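You operate a simulated robot arm through the tools that you are given. There is no shell and no other tool.

The job below is to be done with a simulated two-armed robot. You get a single attempt, and the scene is never put back.

TASK
Coat the two stubs in the coater at 15 nm with the table spinning.
Fine: shut the jar, pump on, inlet valve open, start at READY; leave jar, pump, spin, dial and inlet as they are.
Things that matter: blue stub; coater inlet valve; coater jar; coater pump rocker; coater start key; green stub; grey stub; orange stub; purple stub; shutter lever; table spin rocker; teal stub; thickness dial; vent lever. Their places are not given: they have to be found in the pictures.

It is judged by the outcome, as a careful person would: the job done as asked, and still so three seconds after it is handed in. It fails if anything else is knocked over, pushed out of place, dropped, spilled or broken.

THE ROBOT
Two 7-joint arms with fingered hands on one trunk that stands fixed in place. Base frame: the origin is at the foot of the trunk, x ahead of it, y to its left, z up; the work surface is at about z = 860. Readings come in mm, degrees, newtons and seconds.
The left shoulder is at [21, 208, 1480], the right one opposite. Payload 5 kg a hand.
The TCP of each hand is the grasp point between the finger pads, 48 mm short of the fingertips. In the tool frame z runs along the fingers and y along their closing line. Largest opening 160 mm; the body of the gripper starts 56 mm behind the TCP. The gripper is a hand of 4 fingers: y runs from the thumb to the fingers, the wrist lies at [-26, -142, -252] in the tool frame, and closing takes about 1.5 s.
Orientation is that of the tool frame in the base frame, as [roll, pitch, yaw] about the fixed x, y, z axes, in that order (R = Rz(yaw) Ry(pitch) Rx(roll)). With the fingers straight down and the wrist toward the robot, the tool's x, y and z point along [0, 1, 0], [1, 0, 0] and [0, 0, -1] of the base frame.

THE INTERFACE
- The arms move only by the tool arm_command. It takes "left_steps", "right_steps" or both (then of equal length, played together; a hand with none holds still); each is a list of rows, each an object of numbers (a shift or turn left out is 0, a gripper value left out holds the last): "tx", "ty", "tz": the shift along the tool's x, y, z in mm; "rx", "ry", "rz": the turn, a rotation vector about the tool's x, y, z in degrees; "fingers": the gripper command, from -1 (shut) to 1 (fully open), values between in proportion. In form: [{"tx": .., "ty": .., "tz": .., "rx": .., "ry": .., "rz": .., "fingers": ..}, ...]. A call has 1 to 20 rows; each row shifts and turns the commanded pose from where the row before left it, along the tool's axes as they then stand. A row lasts 0.2 s, in which the tool goes at most 50 mm and 8.6 degrees; a call with a longer step from one row to the next is refused whole, and so is a gripper value outside its range. Where a pose cannot be reached the arm comes as near as it can. A force on the tool above 90 N (or 10 N above the force at the start of the call, whichever is more), or a blocked arm, ends the call early, and 0.2 s more pass. Each finger travels about 108 mm/s and halts on what it meets, pressing with about 25 N; the grip force reading is that of the motor and also rises with nothing between the fingers. The clock runs only during rows and for 0.2 s after the last one: add rows that do not move to give the fingers time. It gives the time, the measured TCP pose, the force on the tool (base axes), the opening and the grip force at its end, in the units of the frame above (readings bear some noise), with the torque about the TCP (base axes, N m) and any sound that the robot's microphone picked up, and new pictures: "pictures" is both (left out), scene, wrist or none (wrist: the cameras of the hands that moved).
- Cameras (640 x 400 px; columns grow to the right, rows downward): "scene" is now at [85.9, 6.1, 1674.5]; the picture's right is [0.05, -1.00, 0.00], its down [-0.66, -0.03, -0.75] and it looks along [0.75, 0.04, -0.66] (base axes); focal length 316 px, centre (320, 200). "left" rides on the left gripper at [-87, -133, -189] in its tool frame; the picture's right is [-0.83, -0.26, 0.49], its down [0.51, -0.71, 0.49] and it looks along [0.22, 0.66, 0.72] (tool axes); focal length 238 px, centre (320, 200). "right" rides on the right gripper at [87, -133, -189] in its tool frame; the picture's right is [-0.83, 0.26, -0.49], its down [-0.51, -0.71, 0.49] and it looks along [-0.22, 0.66, 0.72] (tool axes); focal length 238 px, centre (320, 200).
- raise_lower(by): slides the trunk up (or, below 0, down) by that many mm; the arms and the scene camera ride with it, the base frame stays. It gives what a move gives, with no picture.
- set_grasp(shape, hand): the hand has 4 fingers and takes this shape, open, in about a second: jaw (thumb against the fingers, like two jaws); tri (thumb and two fingers); tip (a fingertip pinch); poke (one finger out to press); point (the index stretched); flat (the hand flat); cup (the hand cupped); fist (a fist). The gripper value then closes the fingers along that shape, each until it touches; the sizes above hold for jaw. It gives what a move gives, with no picture.
- turn_head(pan, tilt): turns the head with the scene camera to pan (to the left, within 86 degrees either way) and tilt (down, from -29 to 69), counted from straight ahead of the robot. It gives what a move gives, and a new picture of the scene camera.
- measure_at(camera, pixels): for up to 12 pixels [column, row] of the newest picture of that camera ("zoom" is the newest enlarged one), the place [x, y, z] in the base frame of the surface seen there, good to about 2 mm, but the place of the scene camera against the robot may be out by one fixed shift of up to 18 mm in any direction. The clock stands still meanwhile.
- inspect(camera, box): a new picture of the part [left, top, right, bottom] of that camera's present view, enlarged. The clock stands still meanwhile.
- hand_in(): hands the job in; it is judged then, once.

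Leave the grippers open and the arms clear of the work at the hand-in unless told otherwise.

The tools are called after "Request:" by a JSON object that holds its "name" and its "arguments". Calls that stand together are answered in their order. arm_command: Moves the arms, as the interface text tells. Its arguments: {"type":"object","properties":{"left_steps":{"type":"array","items":{"type":"object","properties":{"tx":{"type":"number"},"ty":{"type":"number"},"tz":{"type":"number"},"rx":{"type":"number"},"ry":{"type":"number"},"rz":{"type":"number"},"fingers":{"type":"number"}}}},"right_steps":{"type":"array","items":{"type":"object","properties":{"tx":{"type":"number"},"ty":{"type":"number"},"tz":{"type":"number"},"rx":{"type":"number"},"ry":{"type":"number"},"rz":{"type":"number"},"fingers":{"type":"number"}}}},"pictures":{"type":"string","enum":["both","scene","wrist","none"]}},"required":[]} The other tools are called the same way: raise_lower (by) slides the trunk up or down; set_grasp (shape, hand) gives the hand a shape; turn_head (pan, tilt) turns the head that bears the scene camera; measure_at (camera, pixels) gives the place of the surface under pixels of a picture; inspect (camera, box) takes an enlarged picture of a part of a camera's view; hand_in () hands the job in.

At the start:

```text
time: 0.0
left_tcp_pos: [612.1, 389.2, 1325.6]
left_tcp_rot: [-180.0, 0.0, 90.0]
left_contact_force: [0.0, 0.3, -0.7]
left_ft_torque: [0.01, 0.02, 0.01]
left_grip_width: 159.9
left_grip_force: 0.0
left_shape: jaw
right_tcp_pos: [589.9, -102.5, 1360.0]
right_tcp_rot: [-179.9, 0.0, 90.1]
right_contact_force: [-0.1, -0.4, -0.2]
right_ft_torque: [-0.02, 0.01, -0.01]
right_grip_width: 159.8
right_grip_force: 0.0
right_shape: jaw
trunk travel left (down, up): [-482.0, 208.0]
head pan, tilt: [2.8, 41.2]
```

scene: 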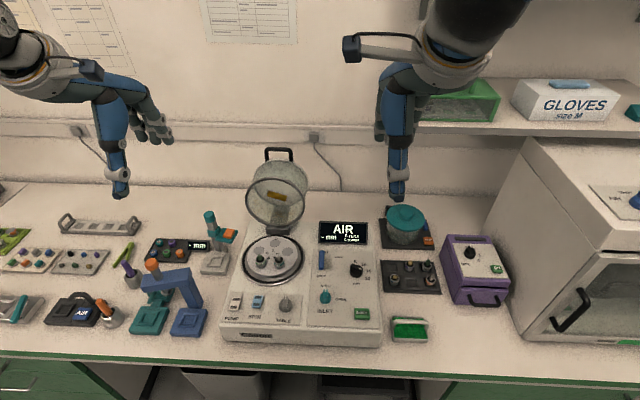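
right: 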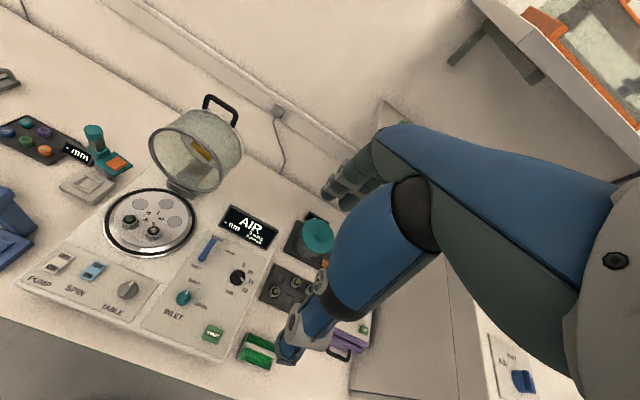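
left: 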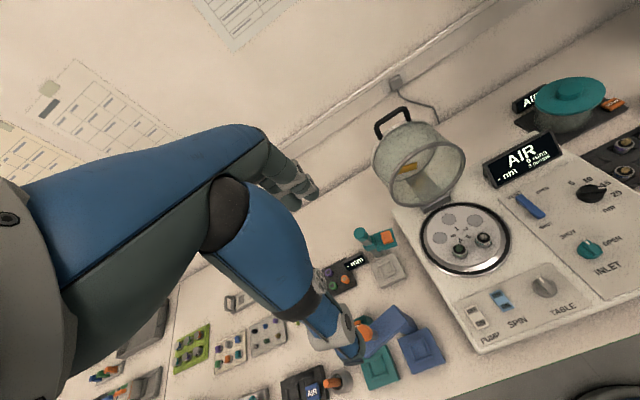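

I see the coater in the middle of the bench with its jar tilted open, and its panel in front of and beside it. I'll zoom in on the coater panel and the neighbouring area first.

Request:
{"name": "inspect", "arguments": {"camera": "scene", "box": [210, 210, 400, 350]}}

Request:
{"name": "inspect", "arguments": {"camera": "scene", "box": [220, 140, 380, 240]}}

Request:
{"name": "inspect", "arguments": {"camera": "right", "box": [0, 80, 320, 380]}}

Request:
{"name": "inspect", "arguments": {"camera": "left", "box": [370, 60, 640, 360]}}

```text
2.86 times, centred on (305, 280) of scene
```

zoom: 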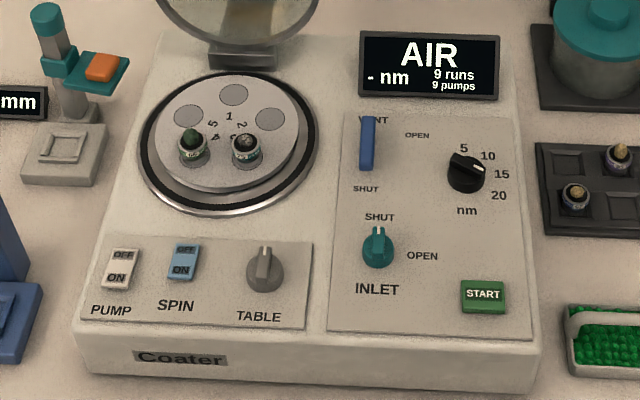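

```text
4.00 times, centred on (300, 190) of scene
```

zoom: 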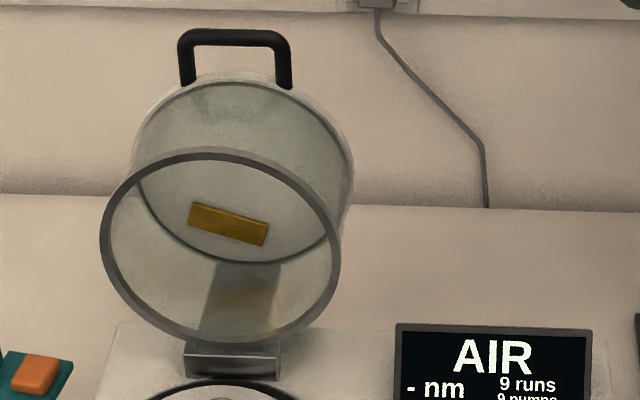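

```text
1.33 times, centred on (160, 230) of right
```

zoom: 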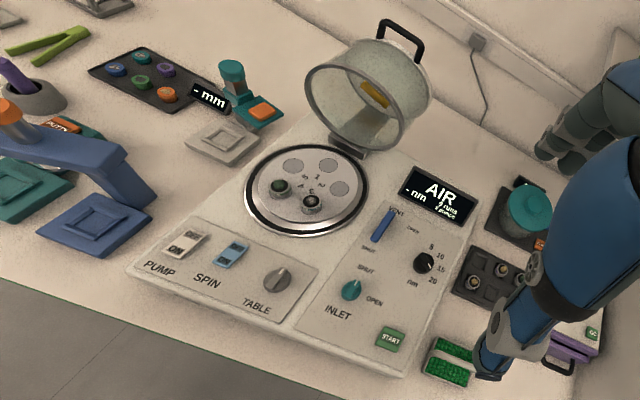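

```text
1.33 times, centred on (505, 210) of left
```

zoom: 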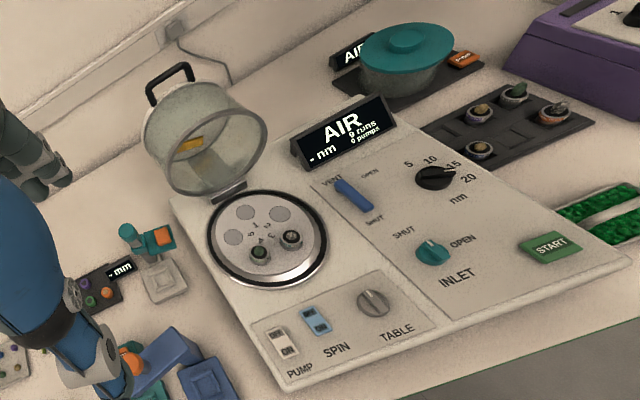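

The coater's panel has PUMP, SPIN, TABLE, a blue VENT lever, an nm dial, an INLET knob and START. I'll zoom in more closely on each of them to read their present states.

Request:
{"name": "inspect", "arguments": {"camera": "scene", "box": [305, 235, 375, 325]}}

Request:
{"name": "inspect", "arguments": {"camera": "scene", "box": [225, 275, 310, 330]}}

Request:
{"name": "inspect", "arguments": {"camera": "scene", "box": [240, 225, 310, 290]}}

Request:
{"name": "inspect", "arguments": {"camera": "scene", "box": [310, 215, 375, 255]}}

Request:
{"name": "inspect", "arguments": {"camera": "left", "box": [490, 150, 640, 250]}}

Request:
{"name": "inspect", "arguments": {"camera": "scene", "box": [370, 190, 520, 350]}}

```text
4.44 times, centred on (340, 280) of scene
```

zoom: 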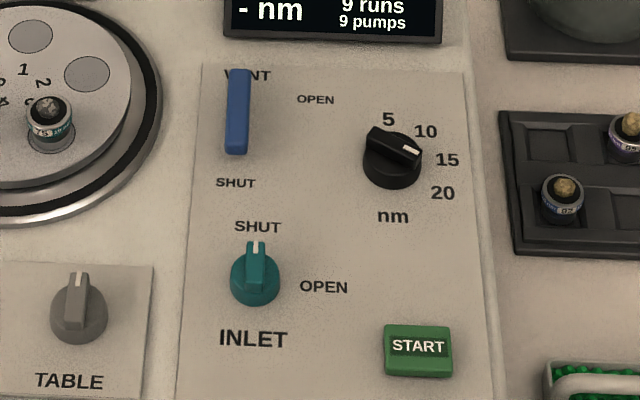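

```text
7.27 times, centred on (268, 302) of scene
```

zoom: 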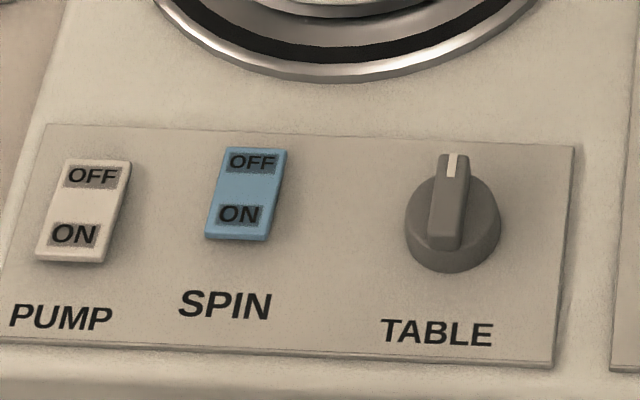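

```text
6.15 times, centred on (275, 258) of scene
```

zoom: 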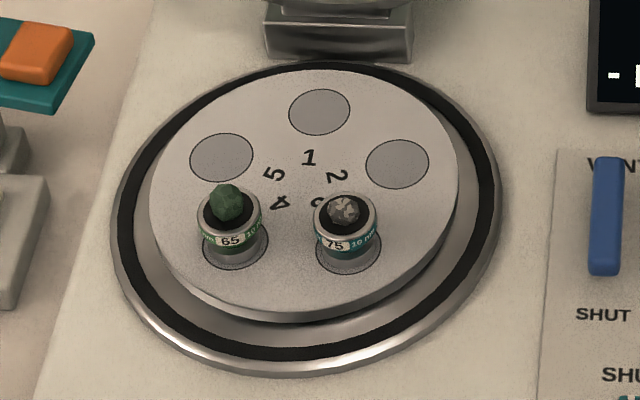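

```text
9.85 times, centred on (342, 235) of scene
```

zoom: 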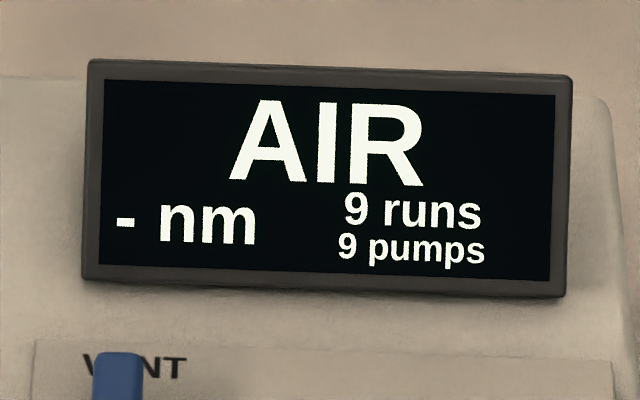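

```text
4.00 times, centred on (565, 200) of left
```

zoom: 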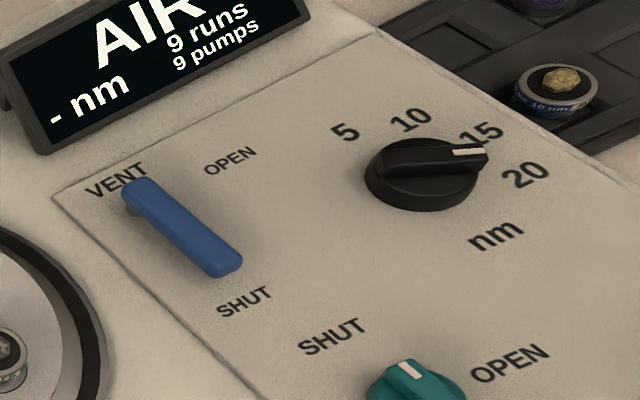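

```text
2.50 times, centred on (445, 270) of scene
```

zoom: 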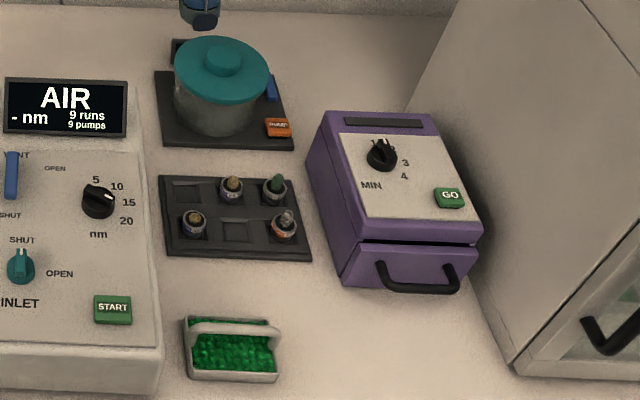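

The vent lever seems to lie toward SHUT and the dial seems to point around 15–20, but I can't be sure yet. I'll look around with the head to survey the whole bench.

Request:
{"name": "turn_head", "arguments": {"pan": 30, "tilt": 50}}

Request:
{"name": "turn_head", "arguments": {"pan": -30, "tilt": 45}}

Request:
{"name": "turn_head", "arguments": {"pan": -2, "tilt": 50}}

```text
time: 0.9
left_tcp_pos: [613.2, 388.7, 1326.8]
left_tcp_rot: [-179.9, 0.0, 89.9]
left_contact_force: [-0.1, 0.3, 0.0]
left_ft_torque: [-0.02, 0.01, 0.01]
left_grip_width: 159.7
left_grip_force: 0.2
left_shape: jaw
right_tcp_pos: [590.5, -102.9, 1360.6]
right_tcp_rot: [-180.0, 0.1, 90.0]
right_contact_force: [-0.2, 0.6, 0.0]
right_ft_torque: [0.0, -0.03, 0.02]
right_grip_width: 159.6
right_grip_force: 0.1
right_shape: jaw
trunk travel left (down, up): [-482.0, 208.0]
head pan, tilt: [30.0, 50.0]
```

scene: 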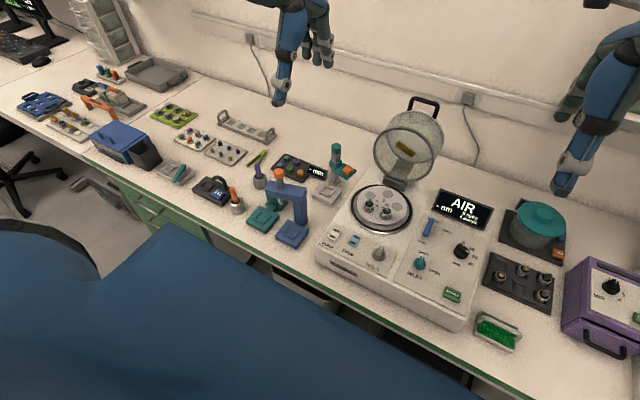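

```text
time: 2.2
left_tcp_pos: [613.2, 388.3, 1325.9]
left_tcp_rot: [-179.9, 0.0, 90.0]
left_contact_force: [-0.5, -0.4, -0.2]
left_ft_torque: [0.01, -0.02, -0.01]
left_grip_width: 159.6
left_grip_force: 0.1
left_shape: jaw
right_tcp_pos: [591.8, -103.0, 1361.0]
right_tcp_rot: [180.0, -0.1, 90.0]
right_contact_force: [-0.3, 0.2, -0.4]
right_ft_torque: [0.01, -0.01, -0.04]
right_grip_width: 159.5
right_grip_force: 0.0
right_shape: jaw
trunk travel left (down, up): [-482.0, 208.0]
head pan, tilt: [-30.0, 45.0]
```

scene: 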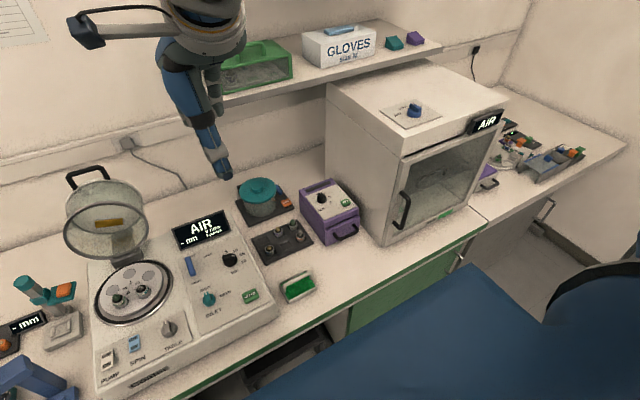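

```text
time: 3.1
left_tcp_pos: [614.0, 387.4, 1324.8]
left_tcp_rot: [-180.0, 0.0, 89.9]
left_contact_force: [0.8, 1.0, 0.5]
left_ft_torque: [0.01, 0.03, 0.01]
left_grip_width: 159.7
left_grip_force: 0.0
left_shape: jaw
right_tcp_pos: [590.1, -101.6, 1359.8]
right_tcp_rot: [180.0, 0.0, 89.9]
right_contact_force: [-1.1, 0.1, 1.3]
right_ft_torque: [0.03, -0.03, -0.01]
right_grip_width: 159.5
right_grip_force: 0.0
right_shape: jaw
trunk travel left (down, up): [-482.0, 208.0]
head pan, tilt: [-2.0, 50.0]
```

scene: 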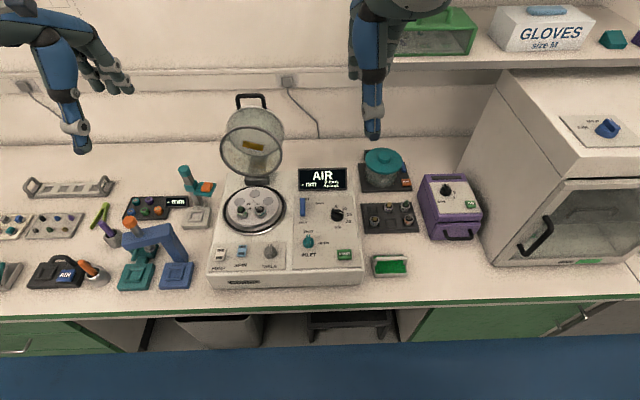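

Now I'll zoom into the coater from this steeper tilt, and look at the oven-top lever as well.

Request:
{"name": "inspect", "arguments": {"camera": "scene", "box": [280, 160, 370, 270]}}

Request:
{"name": "inspect", "arguments": {"camera": "scene", "box": [200, 175, 300, 290]}}

Request:
{"name": "inspect", "arguments": {"camera": "scene", "box": [550, 100, 640, 160]}}

Request:
{"name": "inspect", "arguments": {"camera": "scene", "box": [200, 80, 310, 200]}}

Request:
{"name": "inspect", "arguments": {"camera": "scene", "box": [0, 160, 220, 300]}}

Request:
{"name": "inspect", "arguments": {"camera": "scene", "box": [340, 130, 500, 280]}}

```text
3.64 times, centred on (325, 215) of scene
```

zoom: 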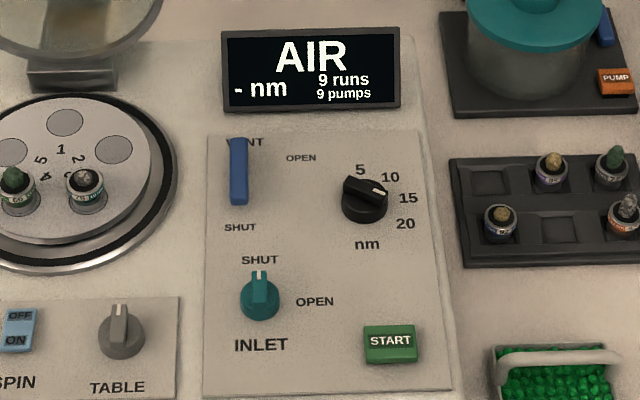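

```text
3.48 times, centred on (250, 232) of scene
```

zoom: 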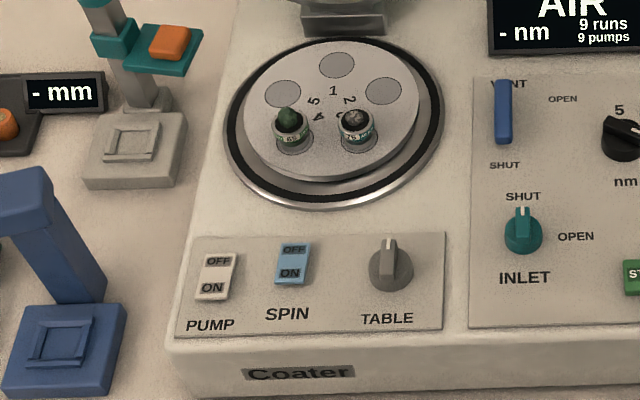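

```text
6.67 times, centred on (595, 130) of scene
```

zoom: 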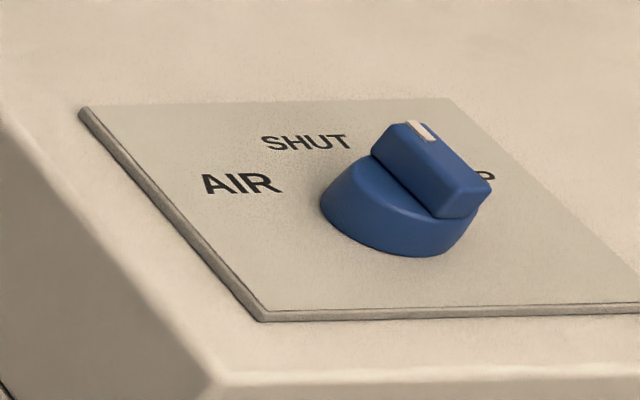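

```text
3.33 times, centred on (255, 140) of scene
```

zoom: 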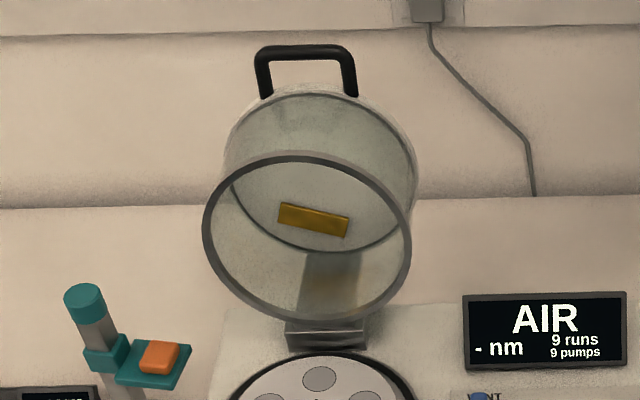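

```text
2.86 times, centred on (110, 230) of scene
```

zoom: 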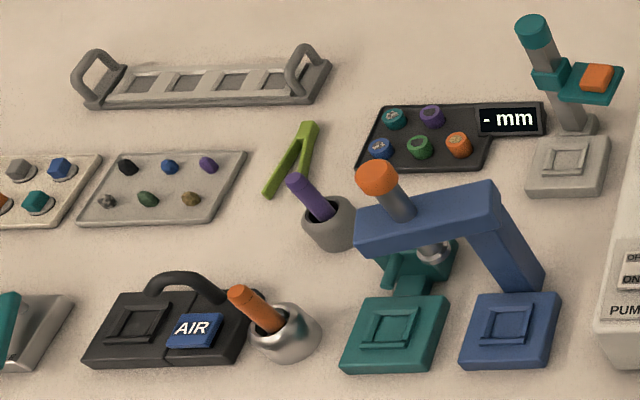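

```text
2.67 times, centred on (420, 205) of scene
```

zoom: 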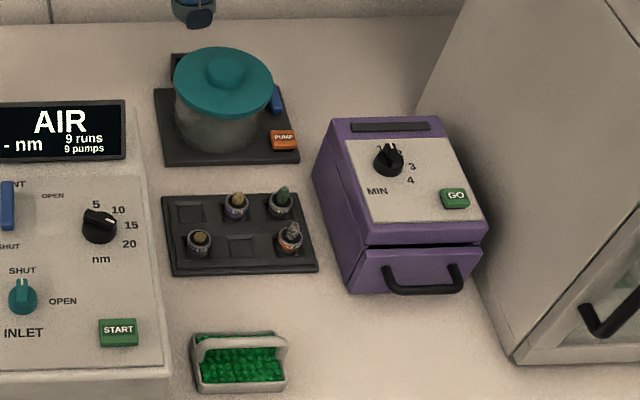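

The panel labels are readable. Now I'll measure the key places using both wrist cameras and the scene camera, so I can work out the scene camera's fixed shift.

Request:
{"name": "measure_at", "arguments": {"camera": "right", "pixels": [[213, 333], [184, 298], [237, 277], [60, 263], [92, 271], [128, 290], [220, 98], [209, 246], [130, 221], [153, 230], [200, 260], [250, 228]]}}

Request:
{"name": "measure_at", "arguments": {"camera": "left", "pixels": [[549, 245], [589, 248], [592, 193], [477, 318], [501, 299], [543, 288], [391, 116], [530, 206], [462, 247], [484, 240], [520, 155], [418, 180]]}}

Request:
{"name": "measure_at", "arguments": {"camera": "scene", "pixels": [[344, 254], [308, 241], [337, 214], [220, 253], [241, 251], [270, 251], [250, 95], [303, 206], [241, 210], [262, 210], [322, 178], [250, 150]]}}

```text
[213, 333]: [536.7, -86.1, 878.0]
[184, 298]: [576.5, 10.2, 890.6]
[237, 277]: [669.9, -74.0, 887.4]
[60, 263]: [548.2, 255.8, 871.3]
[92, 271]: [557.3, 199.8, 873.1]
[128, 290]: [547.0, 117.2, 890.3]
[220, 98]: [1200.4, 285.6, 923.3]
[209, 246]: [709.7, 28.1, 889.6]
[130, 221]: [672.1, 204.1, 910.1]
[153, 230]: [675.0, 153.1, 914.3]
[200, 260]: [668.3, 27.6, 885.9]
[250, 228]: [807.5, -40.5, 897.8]
```

```text
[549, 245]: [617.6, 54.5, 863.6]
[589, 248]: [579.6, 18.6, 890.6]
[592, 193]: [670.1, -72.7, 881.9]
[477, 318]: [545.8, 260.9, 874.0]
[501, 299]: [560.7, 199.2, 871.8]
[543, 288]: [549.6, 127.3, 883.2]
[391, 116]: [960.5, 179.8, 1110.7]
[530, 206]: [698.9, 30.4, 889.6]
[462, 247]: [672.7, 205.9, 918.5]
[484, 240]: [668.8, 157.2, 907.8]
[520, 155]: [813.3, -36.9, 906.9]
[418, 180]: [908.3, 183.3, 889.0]
```

```text
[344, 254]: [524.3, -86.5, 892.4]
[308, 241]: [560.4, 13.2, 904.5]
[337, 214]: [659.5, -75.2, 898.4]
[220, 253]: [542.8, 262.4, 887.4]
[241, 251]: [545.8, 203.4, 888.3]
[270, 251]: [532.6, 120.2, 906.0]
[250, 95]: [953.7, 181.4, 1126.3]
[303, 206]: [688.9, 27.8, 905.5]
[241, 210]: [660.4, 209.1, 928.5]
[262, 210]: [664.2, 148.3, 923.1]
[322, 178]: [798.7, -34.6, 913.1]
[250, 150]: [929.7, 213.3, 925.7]
```

The scene readings are off from the wrist readings by about (-12, +1, +15). Zoomed views stay sharp, so I'll zoom hard on the dial, the rockers and the vent lever.

Request:
{"name": "inspect", "arguments": {"camera": "scene", "box": [322, 200, 358, 232]}}

Request:
{"name": "inspect", "arguments": {"camera": "scene", "box": [210, 238, 255, 272]}}

Request:
{"name": "inspect", "arguments": {"camera": "left", "box": [570, 170, 625, 215]}}

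Request:
{"name": "inspect", "arguments": {"camera": "right", "box": [195, 235, 260, 300]}}

Request:
{"name": "inspect", "arguments": {"camera": "left", "box": [455, 280, 530, 340]}}

Request:
{"name": "inspect", "arguments": {"camera": "left", "box": [415, 195, 525, 285]}}

```text
12.50 times, centred on (340, 216) of scene
```

zoom: 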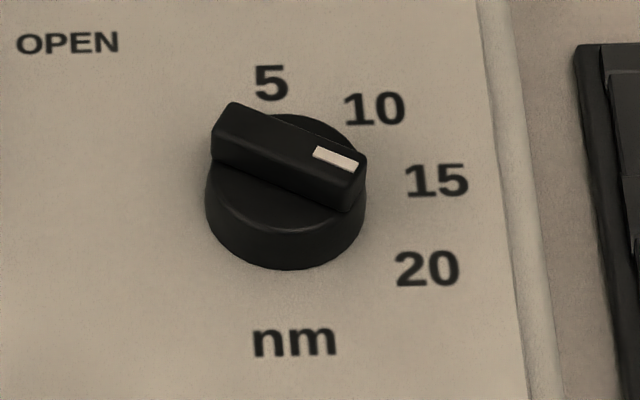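

```text
11.76 times, centred on (232, 255) of scene
```

zoom: 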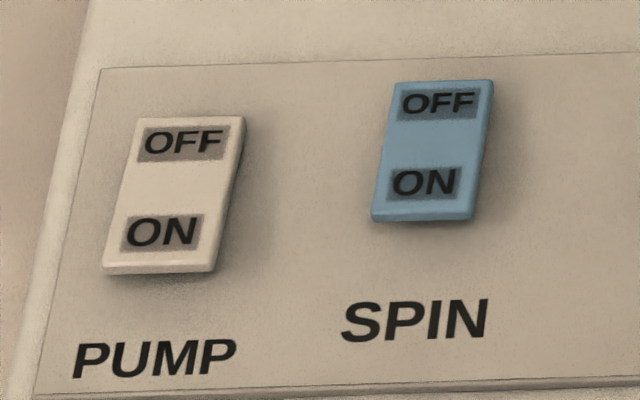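

```text
8.89 times, centred on (598, 192) of left
```

zoom: 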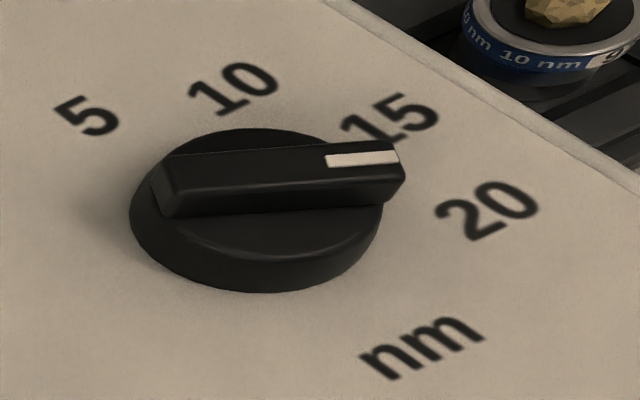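

```text
6.15 times, centred on (228, 268) of right
```

zoom: 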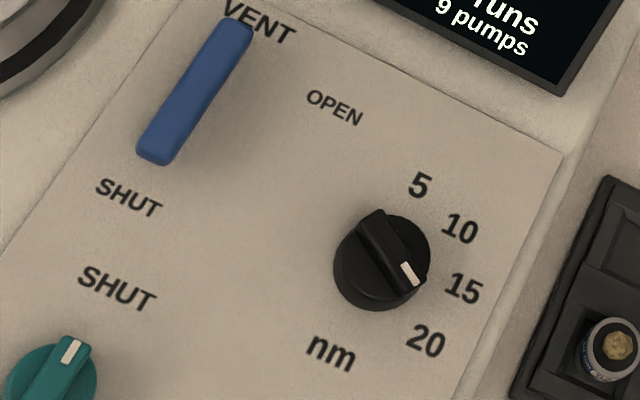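

```text
6.67 times, centred on (492, 310) of left
```

zoom: 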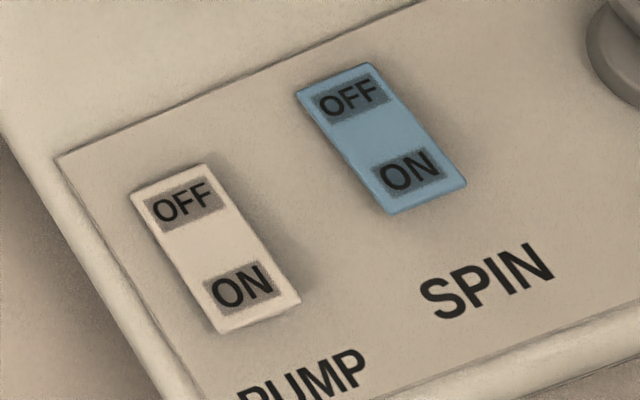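

```text
4.44 times, centred on (470, 240) of left
```

zoom: 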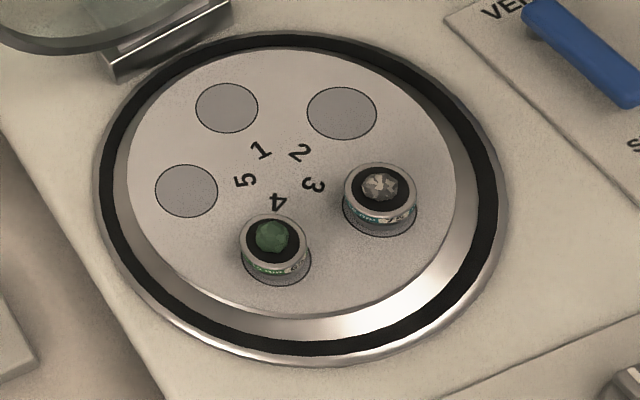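

The bar of the dial is parallel to the direction of "20" in all three views, so it stands at 20 and needs turning to 15. The spin and pump rockers look OFF and the inlet is SHUT. I'll now study the jar and hinge geometry and measure it, along with the rocker tilt.

Request:
{"name": "inspect", "arguments": {"camera": "left", "box": [355, 90, 485, 220]}}

Request:
{"name": "measure_at", "arguments": {"camera": "zoom", "pixels": [[120, 75], [105, 130], [270, 100], [215, 55], [85, 270], [330, 190], [210, 360], [280, 345], [320, 330], [300, 250], [350, 320], [180, 200]]}}

Request:
{"name": "inspect", "arguments": {"camera": "right", "box": [130, 80, 270, 210]}}

Request:
{"name": "measure_at", "arguments": {"camera": "zoom", "pixels": [[350, 75], [335, 125], [490, 125], [420, 90], [105, 240], [390, 330], [225, 500], [250, 480], [330, 210], [500, 250], [480, 330], [370, 160]]}}

```text
3.08 times, centred on (420, 155) of left
```

zoom: 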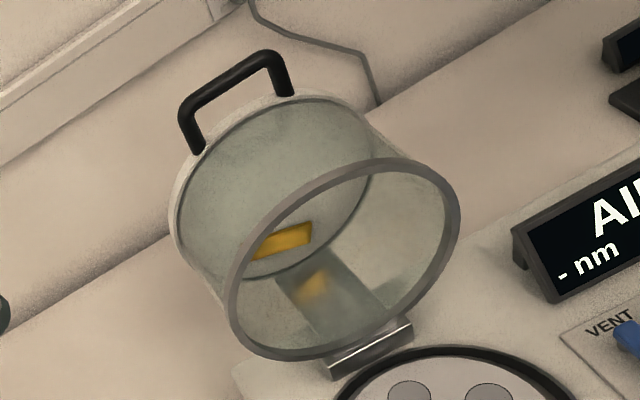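

```text
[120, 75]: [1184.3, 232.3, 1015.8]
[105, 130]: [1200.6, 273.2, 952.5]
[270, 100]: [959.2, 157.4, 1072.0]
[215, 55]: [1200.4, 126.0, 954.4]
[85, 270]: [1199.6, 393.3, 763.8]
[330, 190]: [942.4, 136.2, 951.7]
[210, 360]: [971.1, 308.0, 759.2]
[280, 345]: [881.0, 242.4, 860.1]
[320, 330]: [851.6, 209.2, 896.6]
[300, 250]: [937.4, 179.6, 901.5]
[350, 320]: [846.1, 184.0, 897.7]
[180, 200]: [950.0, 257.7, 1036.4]
```

```text
3.08 times, centred on (200, 145) of right
```

zoom: 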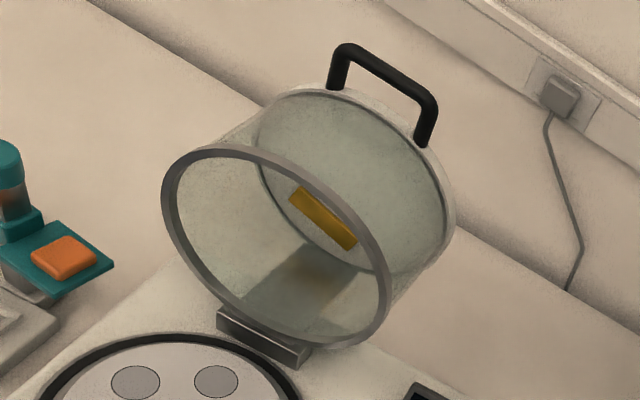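

```text
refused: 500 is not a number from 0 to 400
```

I'll repeat the jar measurements with valid pixels in the right-wrist zoom: handle bar, handle feet, rim points and hinge block.

Request:
{"name": "measure_at", "arguments": {"camera": "zoom", "pixels": [[345, 48], [432, 100], [390, 72], [337, 80], [424, 140], [168, 190], [382, 310], [210, 150], [300, 180], [225, 320], [305, 358], [265, 340]]}}

Request:
{"name": "measure_at", "arguments": {"camera": "scene", "pixels": [[236, 98], [266, 98], [252, 96], [238, 110], [266, 110], [222, 150], [282, 150], [252, 135], [252, 178], [236, 182], [262, 182], [180, 300]]}}

Request:
{"name": "inspect", "arguments": {"camera": "scene", "box": [210, 85, 295, 195]}}

```text
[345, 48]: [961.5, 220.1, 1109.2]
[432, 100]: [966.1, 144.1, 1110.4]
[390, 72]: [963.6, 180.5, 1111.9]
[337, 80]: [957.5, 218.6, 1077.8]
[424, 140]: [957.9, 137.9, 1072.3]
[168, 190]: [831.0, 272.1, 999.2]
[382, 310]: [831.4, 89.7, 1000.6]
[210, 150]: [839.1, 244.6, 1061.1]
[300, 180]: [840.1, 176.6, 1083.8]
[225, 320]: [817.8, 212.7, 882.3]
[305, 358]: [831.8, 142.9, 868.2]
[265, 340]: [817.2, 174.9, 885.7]
```

```text
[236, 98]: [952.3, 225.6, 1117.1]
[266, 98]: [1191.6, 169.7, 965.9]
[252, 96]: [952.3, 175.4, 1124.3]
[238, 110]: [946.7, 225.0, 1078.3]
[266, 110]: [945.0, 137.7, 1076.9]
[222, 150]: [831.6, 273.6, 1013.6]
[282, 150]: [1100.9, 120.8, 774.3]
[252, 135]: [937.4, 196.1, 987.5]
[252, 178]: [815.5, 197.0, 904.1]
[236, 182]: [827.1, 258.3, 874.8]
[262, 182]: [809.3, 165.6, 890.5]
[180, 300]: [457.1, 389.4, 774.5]
```

```text
3.64 times, centred on (252, 140) of scene
```

zoom: 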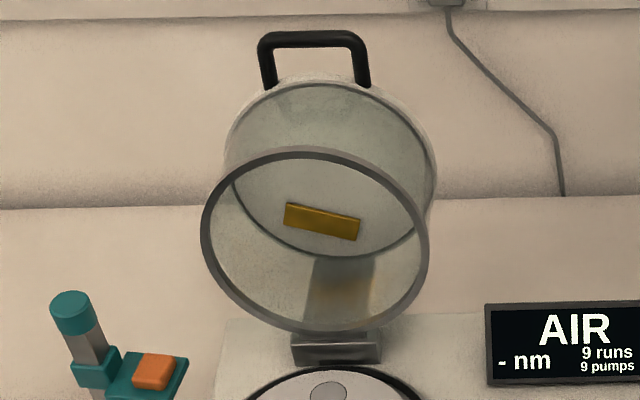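

The jar's rim stands nearly vertical (y from 90 to 272, z from about 890 to 1090), with its hinge at about (820, 178, 885) and its handle bar at about (962, 180, 1110). Closing it therefore means a forward swing of about 90°. I'll set the hands to shapes for pressing and pinching, then look at the fingertips.

Request:
{"name": "set_grasp", "arguments": {"hand": "right", "shape": "tip"}}

Request:
{"name": "set_grasp", "arguments": {"hand": "left", "shape": "poke"}}

Request:
{"name": "turn_head", "arguments": {"pan": 5, "tilt": 30}}

```text
time: 4.0
left_tcp_pos: [614.2, 388.7, 1326.4]
left_tcp_rot: [-180.0, 0.1, 90.1]
left_contact_force: [-0.2, 0.5, -0.3]
left_ft_torque: [0.0, 0.03, -0.01]
left_grip_width: 159.5
left_grip_force: 0.1
left_shape: jaw
right_tcp_pos: [590.1, -102.3, 1359.3]
right_tcp_rot: [-180.0, -0.1, 90.0]
right_contact_force: [-0.9, -0.4, -0.8]
right_ft_torque: [0.06, 0.01, 0.0]
right_grip_width: 159.7
right_grip_force: 0.0
right_shape: tip
trunk travel left (down, up): [-482.0, 208.0]
head pan, tilt: [-2.0, 50.0]
```

```text
time: 5.0
left_tcp_pos: [613.6, 388.9, 1325.6]
left_tcp_rot: [-180.0, 0.0, 90.1]
left_contact_force: [0.5, -0.7, -0.2]
left_ft_torque: [-0.01, 0.04, 0.01]
left_grip_width: 0.0
left_grip_force: 0.1
left_shape: poke
right_tcp_pos: [590.5, -103.0, 1361.5]
right_tcp_rot: [-180.0, 0.0, 89.9]
right_contact_force: [0.5, -0.4, -0.2]
right_ft_torque: [-0.01, 0.02, 0.03]
right_grip_width: 159.6
right_grip_force: 0.0
right_shape: tip
trunk travel left (down, up): [-482.0, 208.0]
head pan, tilt: [-2.0, 50.0]
```

```text
time: 5.8
left_tcp_pos: [613.7, 388.4, 1325.0]
left_tcp_rot: [179.9, 0.0, 90.0]
left_contact_force: [-0.3, 0.5, -0.5]
left_ft_torque: [-0.02, -0.03, 0.0]
left_grip_width: 0.0
left_grip_force: 0.2
left_shape: poke
right_tcp_pos: [590.0, -102.4, 1359.3]
right_tcp_rot: [180.0, 0.0, 90.0]
right_contact_force: [0.2, -0.4, 0.1]
right_ft_torque: [0.02, -0.01, 0.01]
right_grip_width: 159.7
right_grip_force: 0.0
right_shape: tip
trunk travel left (down, up): [-482.0, 208.0]
head pan, tilt: [5.0, 30.0]
```

scene: 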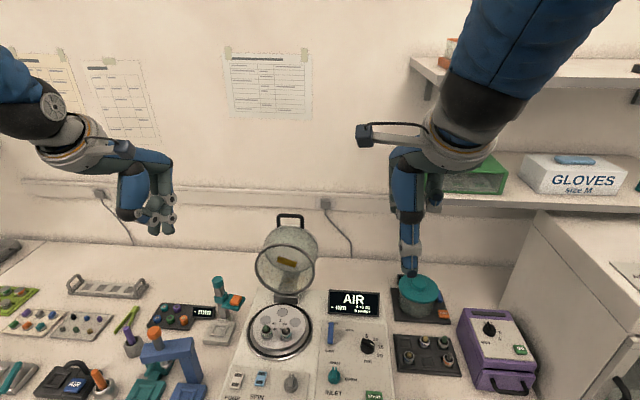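

I'll zoom in on both hands to see how the fingers sit in these shapes.

Request:
{"name": "inspect", "arguments": {"camera": "scene", "box": [90, 120, 210, 250]}}

Request:
{"name": "inspect", "arguments": {"camera": "scene", "box": [350, 110, 480, 290]}}

Request:
{"name": "inspect", "arguments": {"camera": "left", "box": [0, 0, 640, 400]}}

Request:
{"name": "inspect", "arguments": {"camera": "right", "box": [0, 0, 640, 400]}}

```text
3.08 times, centred on (150, 185) of scene
```

zoom: 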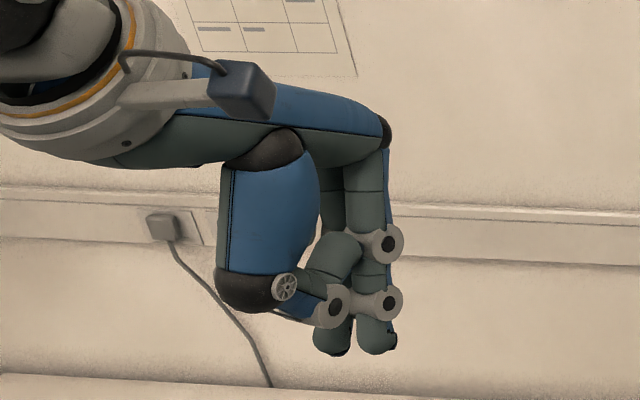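

```text
2.22 times, centred on (415, 200) of scene
```

zoom: 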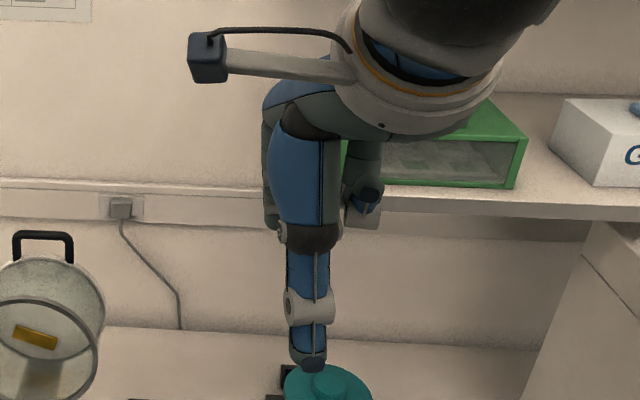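

```text
1.00 times, centred on (320, 200) of left (not enlarged: the box is as wide or as high as the picture)
```

zoom: 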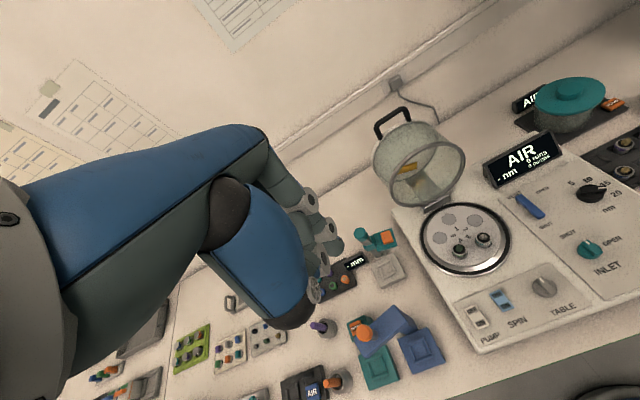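

```text
1.00 times, centred on (320, 200) of right (not enlarged: the box is as wide or as high as the picture)
```

zoom: 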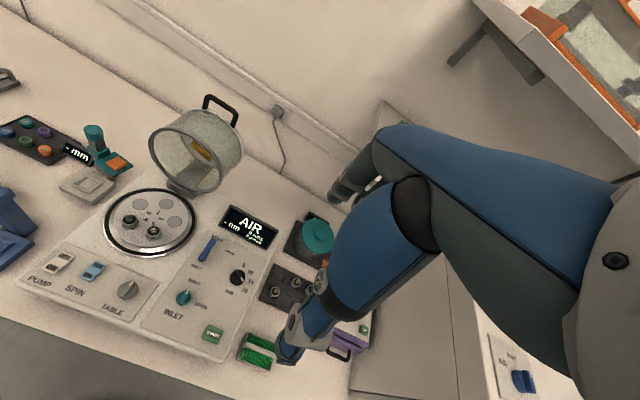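

I'll measure the fingertip places of the left hand (poke) and the visible thumb of the right hand (tip) in the scene picture.

Request:
{"name": "measure_at", "arguments": {"camera": "scene", "pixels": [[168, 230], [155, 231], [145, 222], [170, 200], [160, 200], [130, 215], [412, 270], [412, 250], [434, 200], [430, 195], [408, 205]]}}

Request:
{"name": "measure_at", "arguments": {"camera": "left", "pixels": [[310, 200], [325, 230], [338, 245], [325, 258], [315, 290], [290, 320]]}}

Request:
{"name": "inspect", "arguments": {"camera": "left", "box": [220, 140, 360, 340]}}

```text
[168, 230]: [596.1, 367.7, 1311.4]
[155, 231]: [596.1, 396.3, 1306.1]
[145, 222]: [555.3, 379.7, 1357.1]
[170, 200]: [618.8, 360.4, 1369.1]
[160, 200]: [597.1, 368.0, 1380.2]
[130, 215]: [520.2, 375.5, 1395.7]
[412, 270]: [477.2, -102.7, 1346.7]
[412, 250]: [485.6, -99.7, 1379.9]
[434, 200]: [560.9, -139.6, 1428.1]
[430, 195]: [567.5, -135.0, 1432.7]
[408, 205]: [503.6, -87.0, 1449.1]
```

```text
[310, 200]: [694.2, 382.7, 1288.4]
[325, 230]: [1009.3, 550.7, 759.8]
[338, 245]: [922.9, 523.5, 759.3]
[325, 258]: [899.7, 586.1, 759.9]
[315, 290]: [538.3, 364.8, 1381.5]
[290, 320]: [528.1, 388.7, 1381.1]
```

```text
2.00 times, centred on (290, 240) of left
```

zoom: 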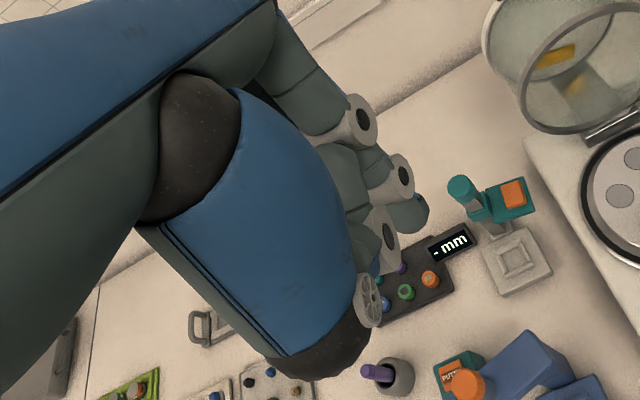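

The extended finger seems to end near (405, 212) in this zoom. I'll measure that and neighbouring points.

Request:
{"name": "measure_at", "arguments": {"camera": "zoom", "pixels": [[405, 212], [418, 215], [395, 200], [385, 255], [375, 300], [400, 175], [360, 115], [340, 350], [390, 240], [425, 205]]}}

Request:
{"name": "inspect", "arguments": {"camera": "scene", "box": [120, 170, 190, 245]}}

Request:
{"name": "measure_at", "arguments": {"camera": "zoom", "pixels": [[430, 340], [340, 345], [445, 380], [435, 180], [335, 150], [300, 240], [450, 240], [350, 370], [420, 300]]}}

```text
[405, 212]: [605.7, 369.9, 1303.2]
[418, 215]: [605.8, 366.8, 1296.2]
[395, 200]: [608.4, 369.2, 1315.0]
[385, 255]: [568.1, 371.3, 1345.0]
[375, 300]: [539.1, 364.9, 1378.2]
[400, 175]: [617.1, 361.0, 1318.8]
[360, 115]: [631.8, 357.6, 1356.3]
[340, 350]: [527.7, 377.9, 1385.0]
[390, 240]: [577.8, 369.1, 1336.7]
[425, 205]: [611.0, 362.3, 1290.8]
```

```text
5.33 times, centred on (155, 208) of scene
```

zoom: 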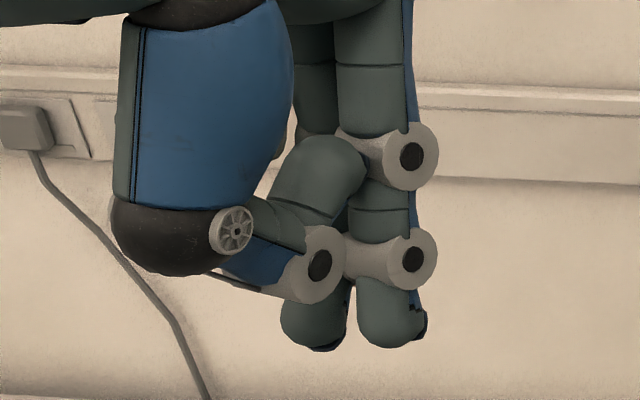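

```text
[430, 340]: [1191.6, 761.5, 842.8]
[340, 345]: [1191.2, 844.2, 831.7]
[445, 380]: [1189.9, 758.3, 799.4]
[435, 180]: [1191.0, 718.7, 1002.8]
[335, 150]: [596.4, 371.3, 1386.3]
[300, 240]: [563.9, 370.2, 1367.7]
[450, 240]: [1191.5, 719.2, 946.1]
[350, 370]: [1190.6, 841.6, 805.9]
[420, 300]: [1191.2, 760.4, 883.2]
```

In poke, two fingertips seem to hang side by side, at about (608, 367) and (608, 395). I'll see what closing does in this shape, holding the arm still.

Request:
{"name": "arm_command", "arguments": {"left_steps": [{"fingers": -1}, {"fingers": -1}, {"fingers": -1}, {"fingers": -1}, {"fingers": -1}, {"fingers": -1}, {"fingers": -1}, {"fingers": -1}], "pictures": "both"}}

Request:
{"name": "inspect", "arguments": {"camera": "scene", "box": [110, 150, 190, 245]}}

Request:
{"name": "inspect", "arguments": {"camera": "left", "box": [220, 140, 360, 340]}}

```text
time: 7.6
left_tcp_pos: [613.2, 388.7, 1325.3]
left_tcp_rot: [-180.0, 0.1, 90.0]
left_contact_force: [0.2, -0.1, 0.4]
left_ft_torque: [0.01, -0.01, 0.01]
left_grip_width: 0.1
left_grip_force: 0.2
left_shape: poke
right_tcp_pos: [590.0, -101.6, 1359.8]
right_tcp_rot: [-179.9, 0.1, 90.0]
right_contact_force: [-0.6, 0.3, -0.2]
right_ft_torque: [0.0, -0.01, -0.03]
right_grip_width: 159.7
right_grip_force: 0.1
right_shape: tip
trunk travel left (down, up): [-482.0, 208.0]
head pan, tilt: [5.0, 30.0]
```

scene: 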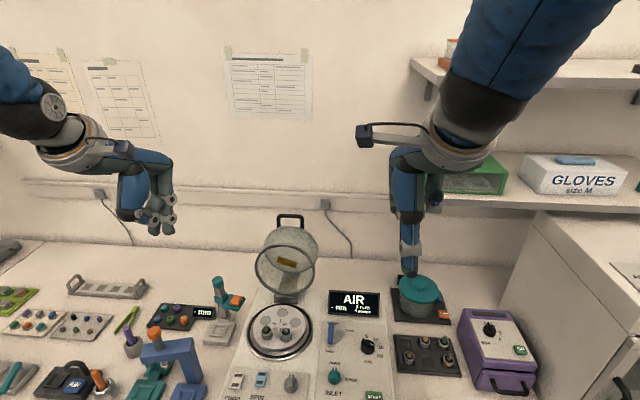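
left: 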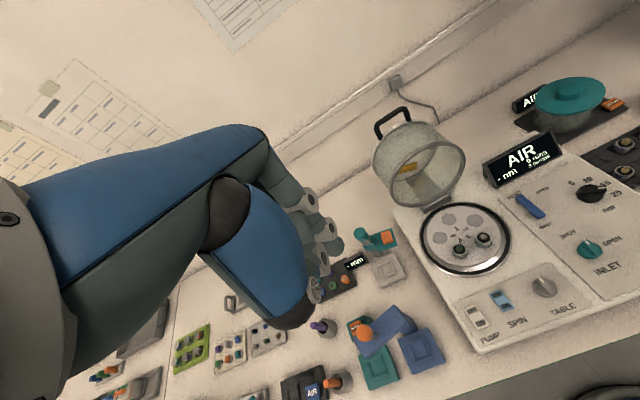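

```text
4.21 times, centred on (150, 198) of scene
```

zoom: 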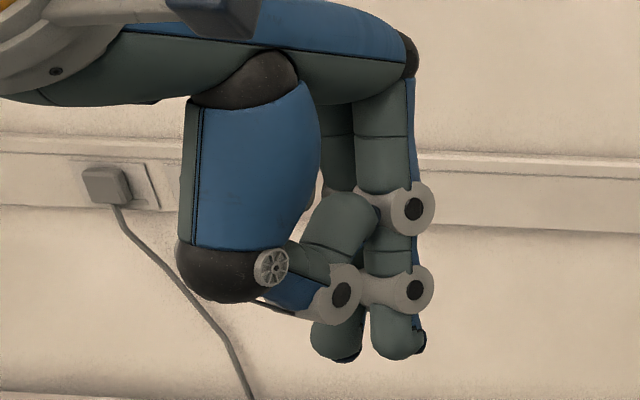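

```text
2.00 times, centred on (290, 240) of left
```

zoom: 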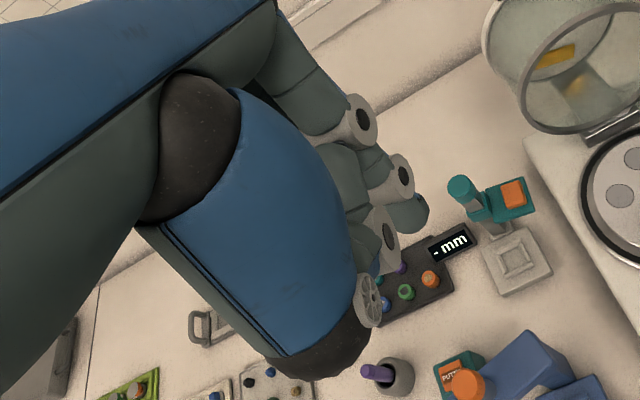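

Closing changes nothing in poke. I'll measure the two lowest tips more carefully in a fresh scene zoom, then check the "point" shape as an alternative.

Request:
{"name": "inspect", "arguments": {"camera": "scene", "box": [110, 150, 190, 245]}}

Request:
{"name": "measure_at", "arguments": {"camera": "zoom", "pixels": [[335, 340], [335, 355], [398, 340], [395, 355], [340, 293], [413, 290], [413, 210], [275, 265], [345, 215], [330, 325], [340, 120], [385, 120]]}}

Request:
{"name": "set_grasp", "arguments": {"hand": "left", "shape": "point"}}

Request:
{"name": "inspect", "arguments": {"camera": "scene", "box": [110, 150, 190, 245]}}

Request:
{"name": "measure_at", "arguments": {"camera": "zoom", "pixels": [[335, 340], [335, 355], [398, 340], [395, 355], [340, 293], [413, 290], [413, 210], [275, 265], [345, 215], [330, 325]]}}

Request:
{"name": "inspect", "arguments": {"camera": "left", "box": [220, 140, 360, 340]}}

```text
4.21 times, centred on (150, 198) of scene
```

zoom: 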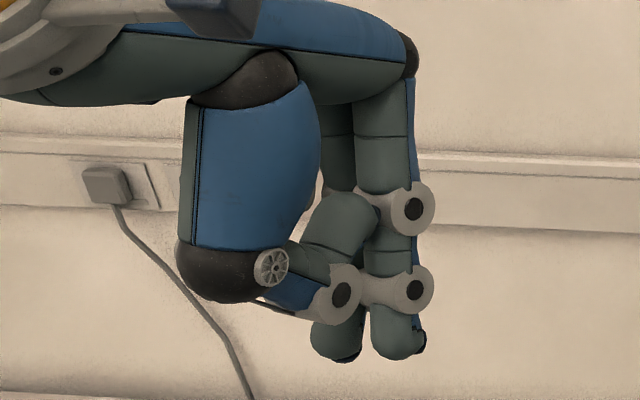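

```text
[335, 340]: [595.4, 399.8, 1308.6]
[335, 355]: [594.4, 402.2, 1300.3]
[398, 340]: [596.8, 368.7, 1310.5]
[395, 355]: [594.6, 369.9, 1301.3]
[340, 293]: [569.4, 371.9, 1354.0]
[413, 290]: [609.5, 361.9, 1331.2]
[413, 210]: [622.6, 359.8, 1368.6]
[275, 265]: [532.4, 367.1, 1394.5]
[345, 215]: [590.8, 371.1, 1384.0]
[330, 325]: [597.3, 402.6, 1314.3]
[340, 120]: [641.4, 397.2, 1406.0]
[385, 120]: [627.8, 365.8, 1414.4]
```

```text
time: 8.5
left_tcp_pos: [613.2, 388.6, 1326.2]
left_tcp_rot: [-179.9, 0.0, 90.0]
left_contact_force: [0.3, -0.5, -0.2]
left_ft_torque: [0.02, 0.01, -0.08]
left_grip_width: 0.0
left_grip_force: 0.1
left_shape: point
right_tcp_pos: [590.8, -101.4, 1361.2]
right_tcp_rot: [-180.0, 0.0, 90.0]
right_contact_force: [-0.7, -0.1, 0.0]
right_ft_torque: [0.0, 0.01, -0.01]
right_grip_width: 159.6
right_grip_force: 0.0
right_shape: tip
trunk travel left (down, up): [-482.0, 208.0]
head pan, tilt: [5.0, 30.0]
```

```text
4.21 times, centred on (150, 198) of scene
```

zoom: 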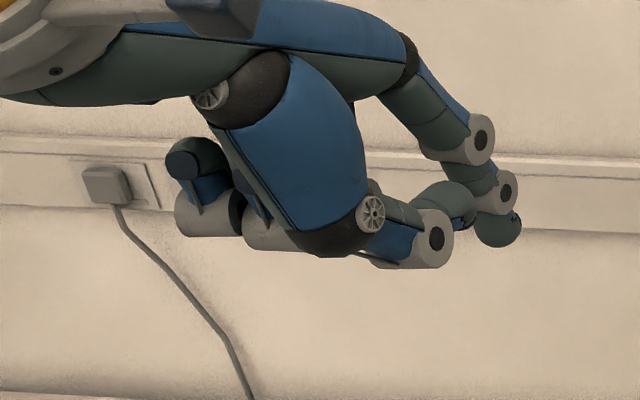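

```text
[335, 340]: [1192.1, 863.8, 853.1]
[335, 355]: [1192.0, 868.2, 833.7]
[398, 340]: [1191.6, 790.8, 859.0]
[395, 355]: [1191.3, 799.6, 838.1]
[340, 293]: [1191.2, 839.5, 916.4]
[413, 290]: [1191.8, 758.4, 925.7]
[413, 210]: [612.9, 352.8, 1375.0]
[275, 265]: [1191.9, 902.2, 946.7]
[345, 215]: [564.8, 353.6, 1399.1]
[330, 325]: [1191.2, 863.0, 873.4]
```

```text
2.00 times, centred on (290, 240) of left
```

zoom: 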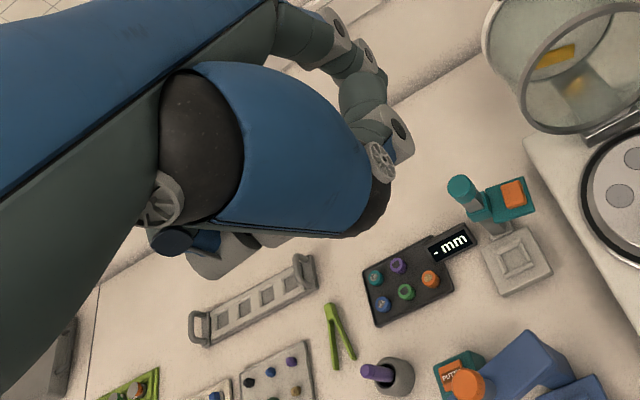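

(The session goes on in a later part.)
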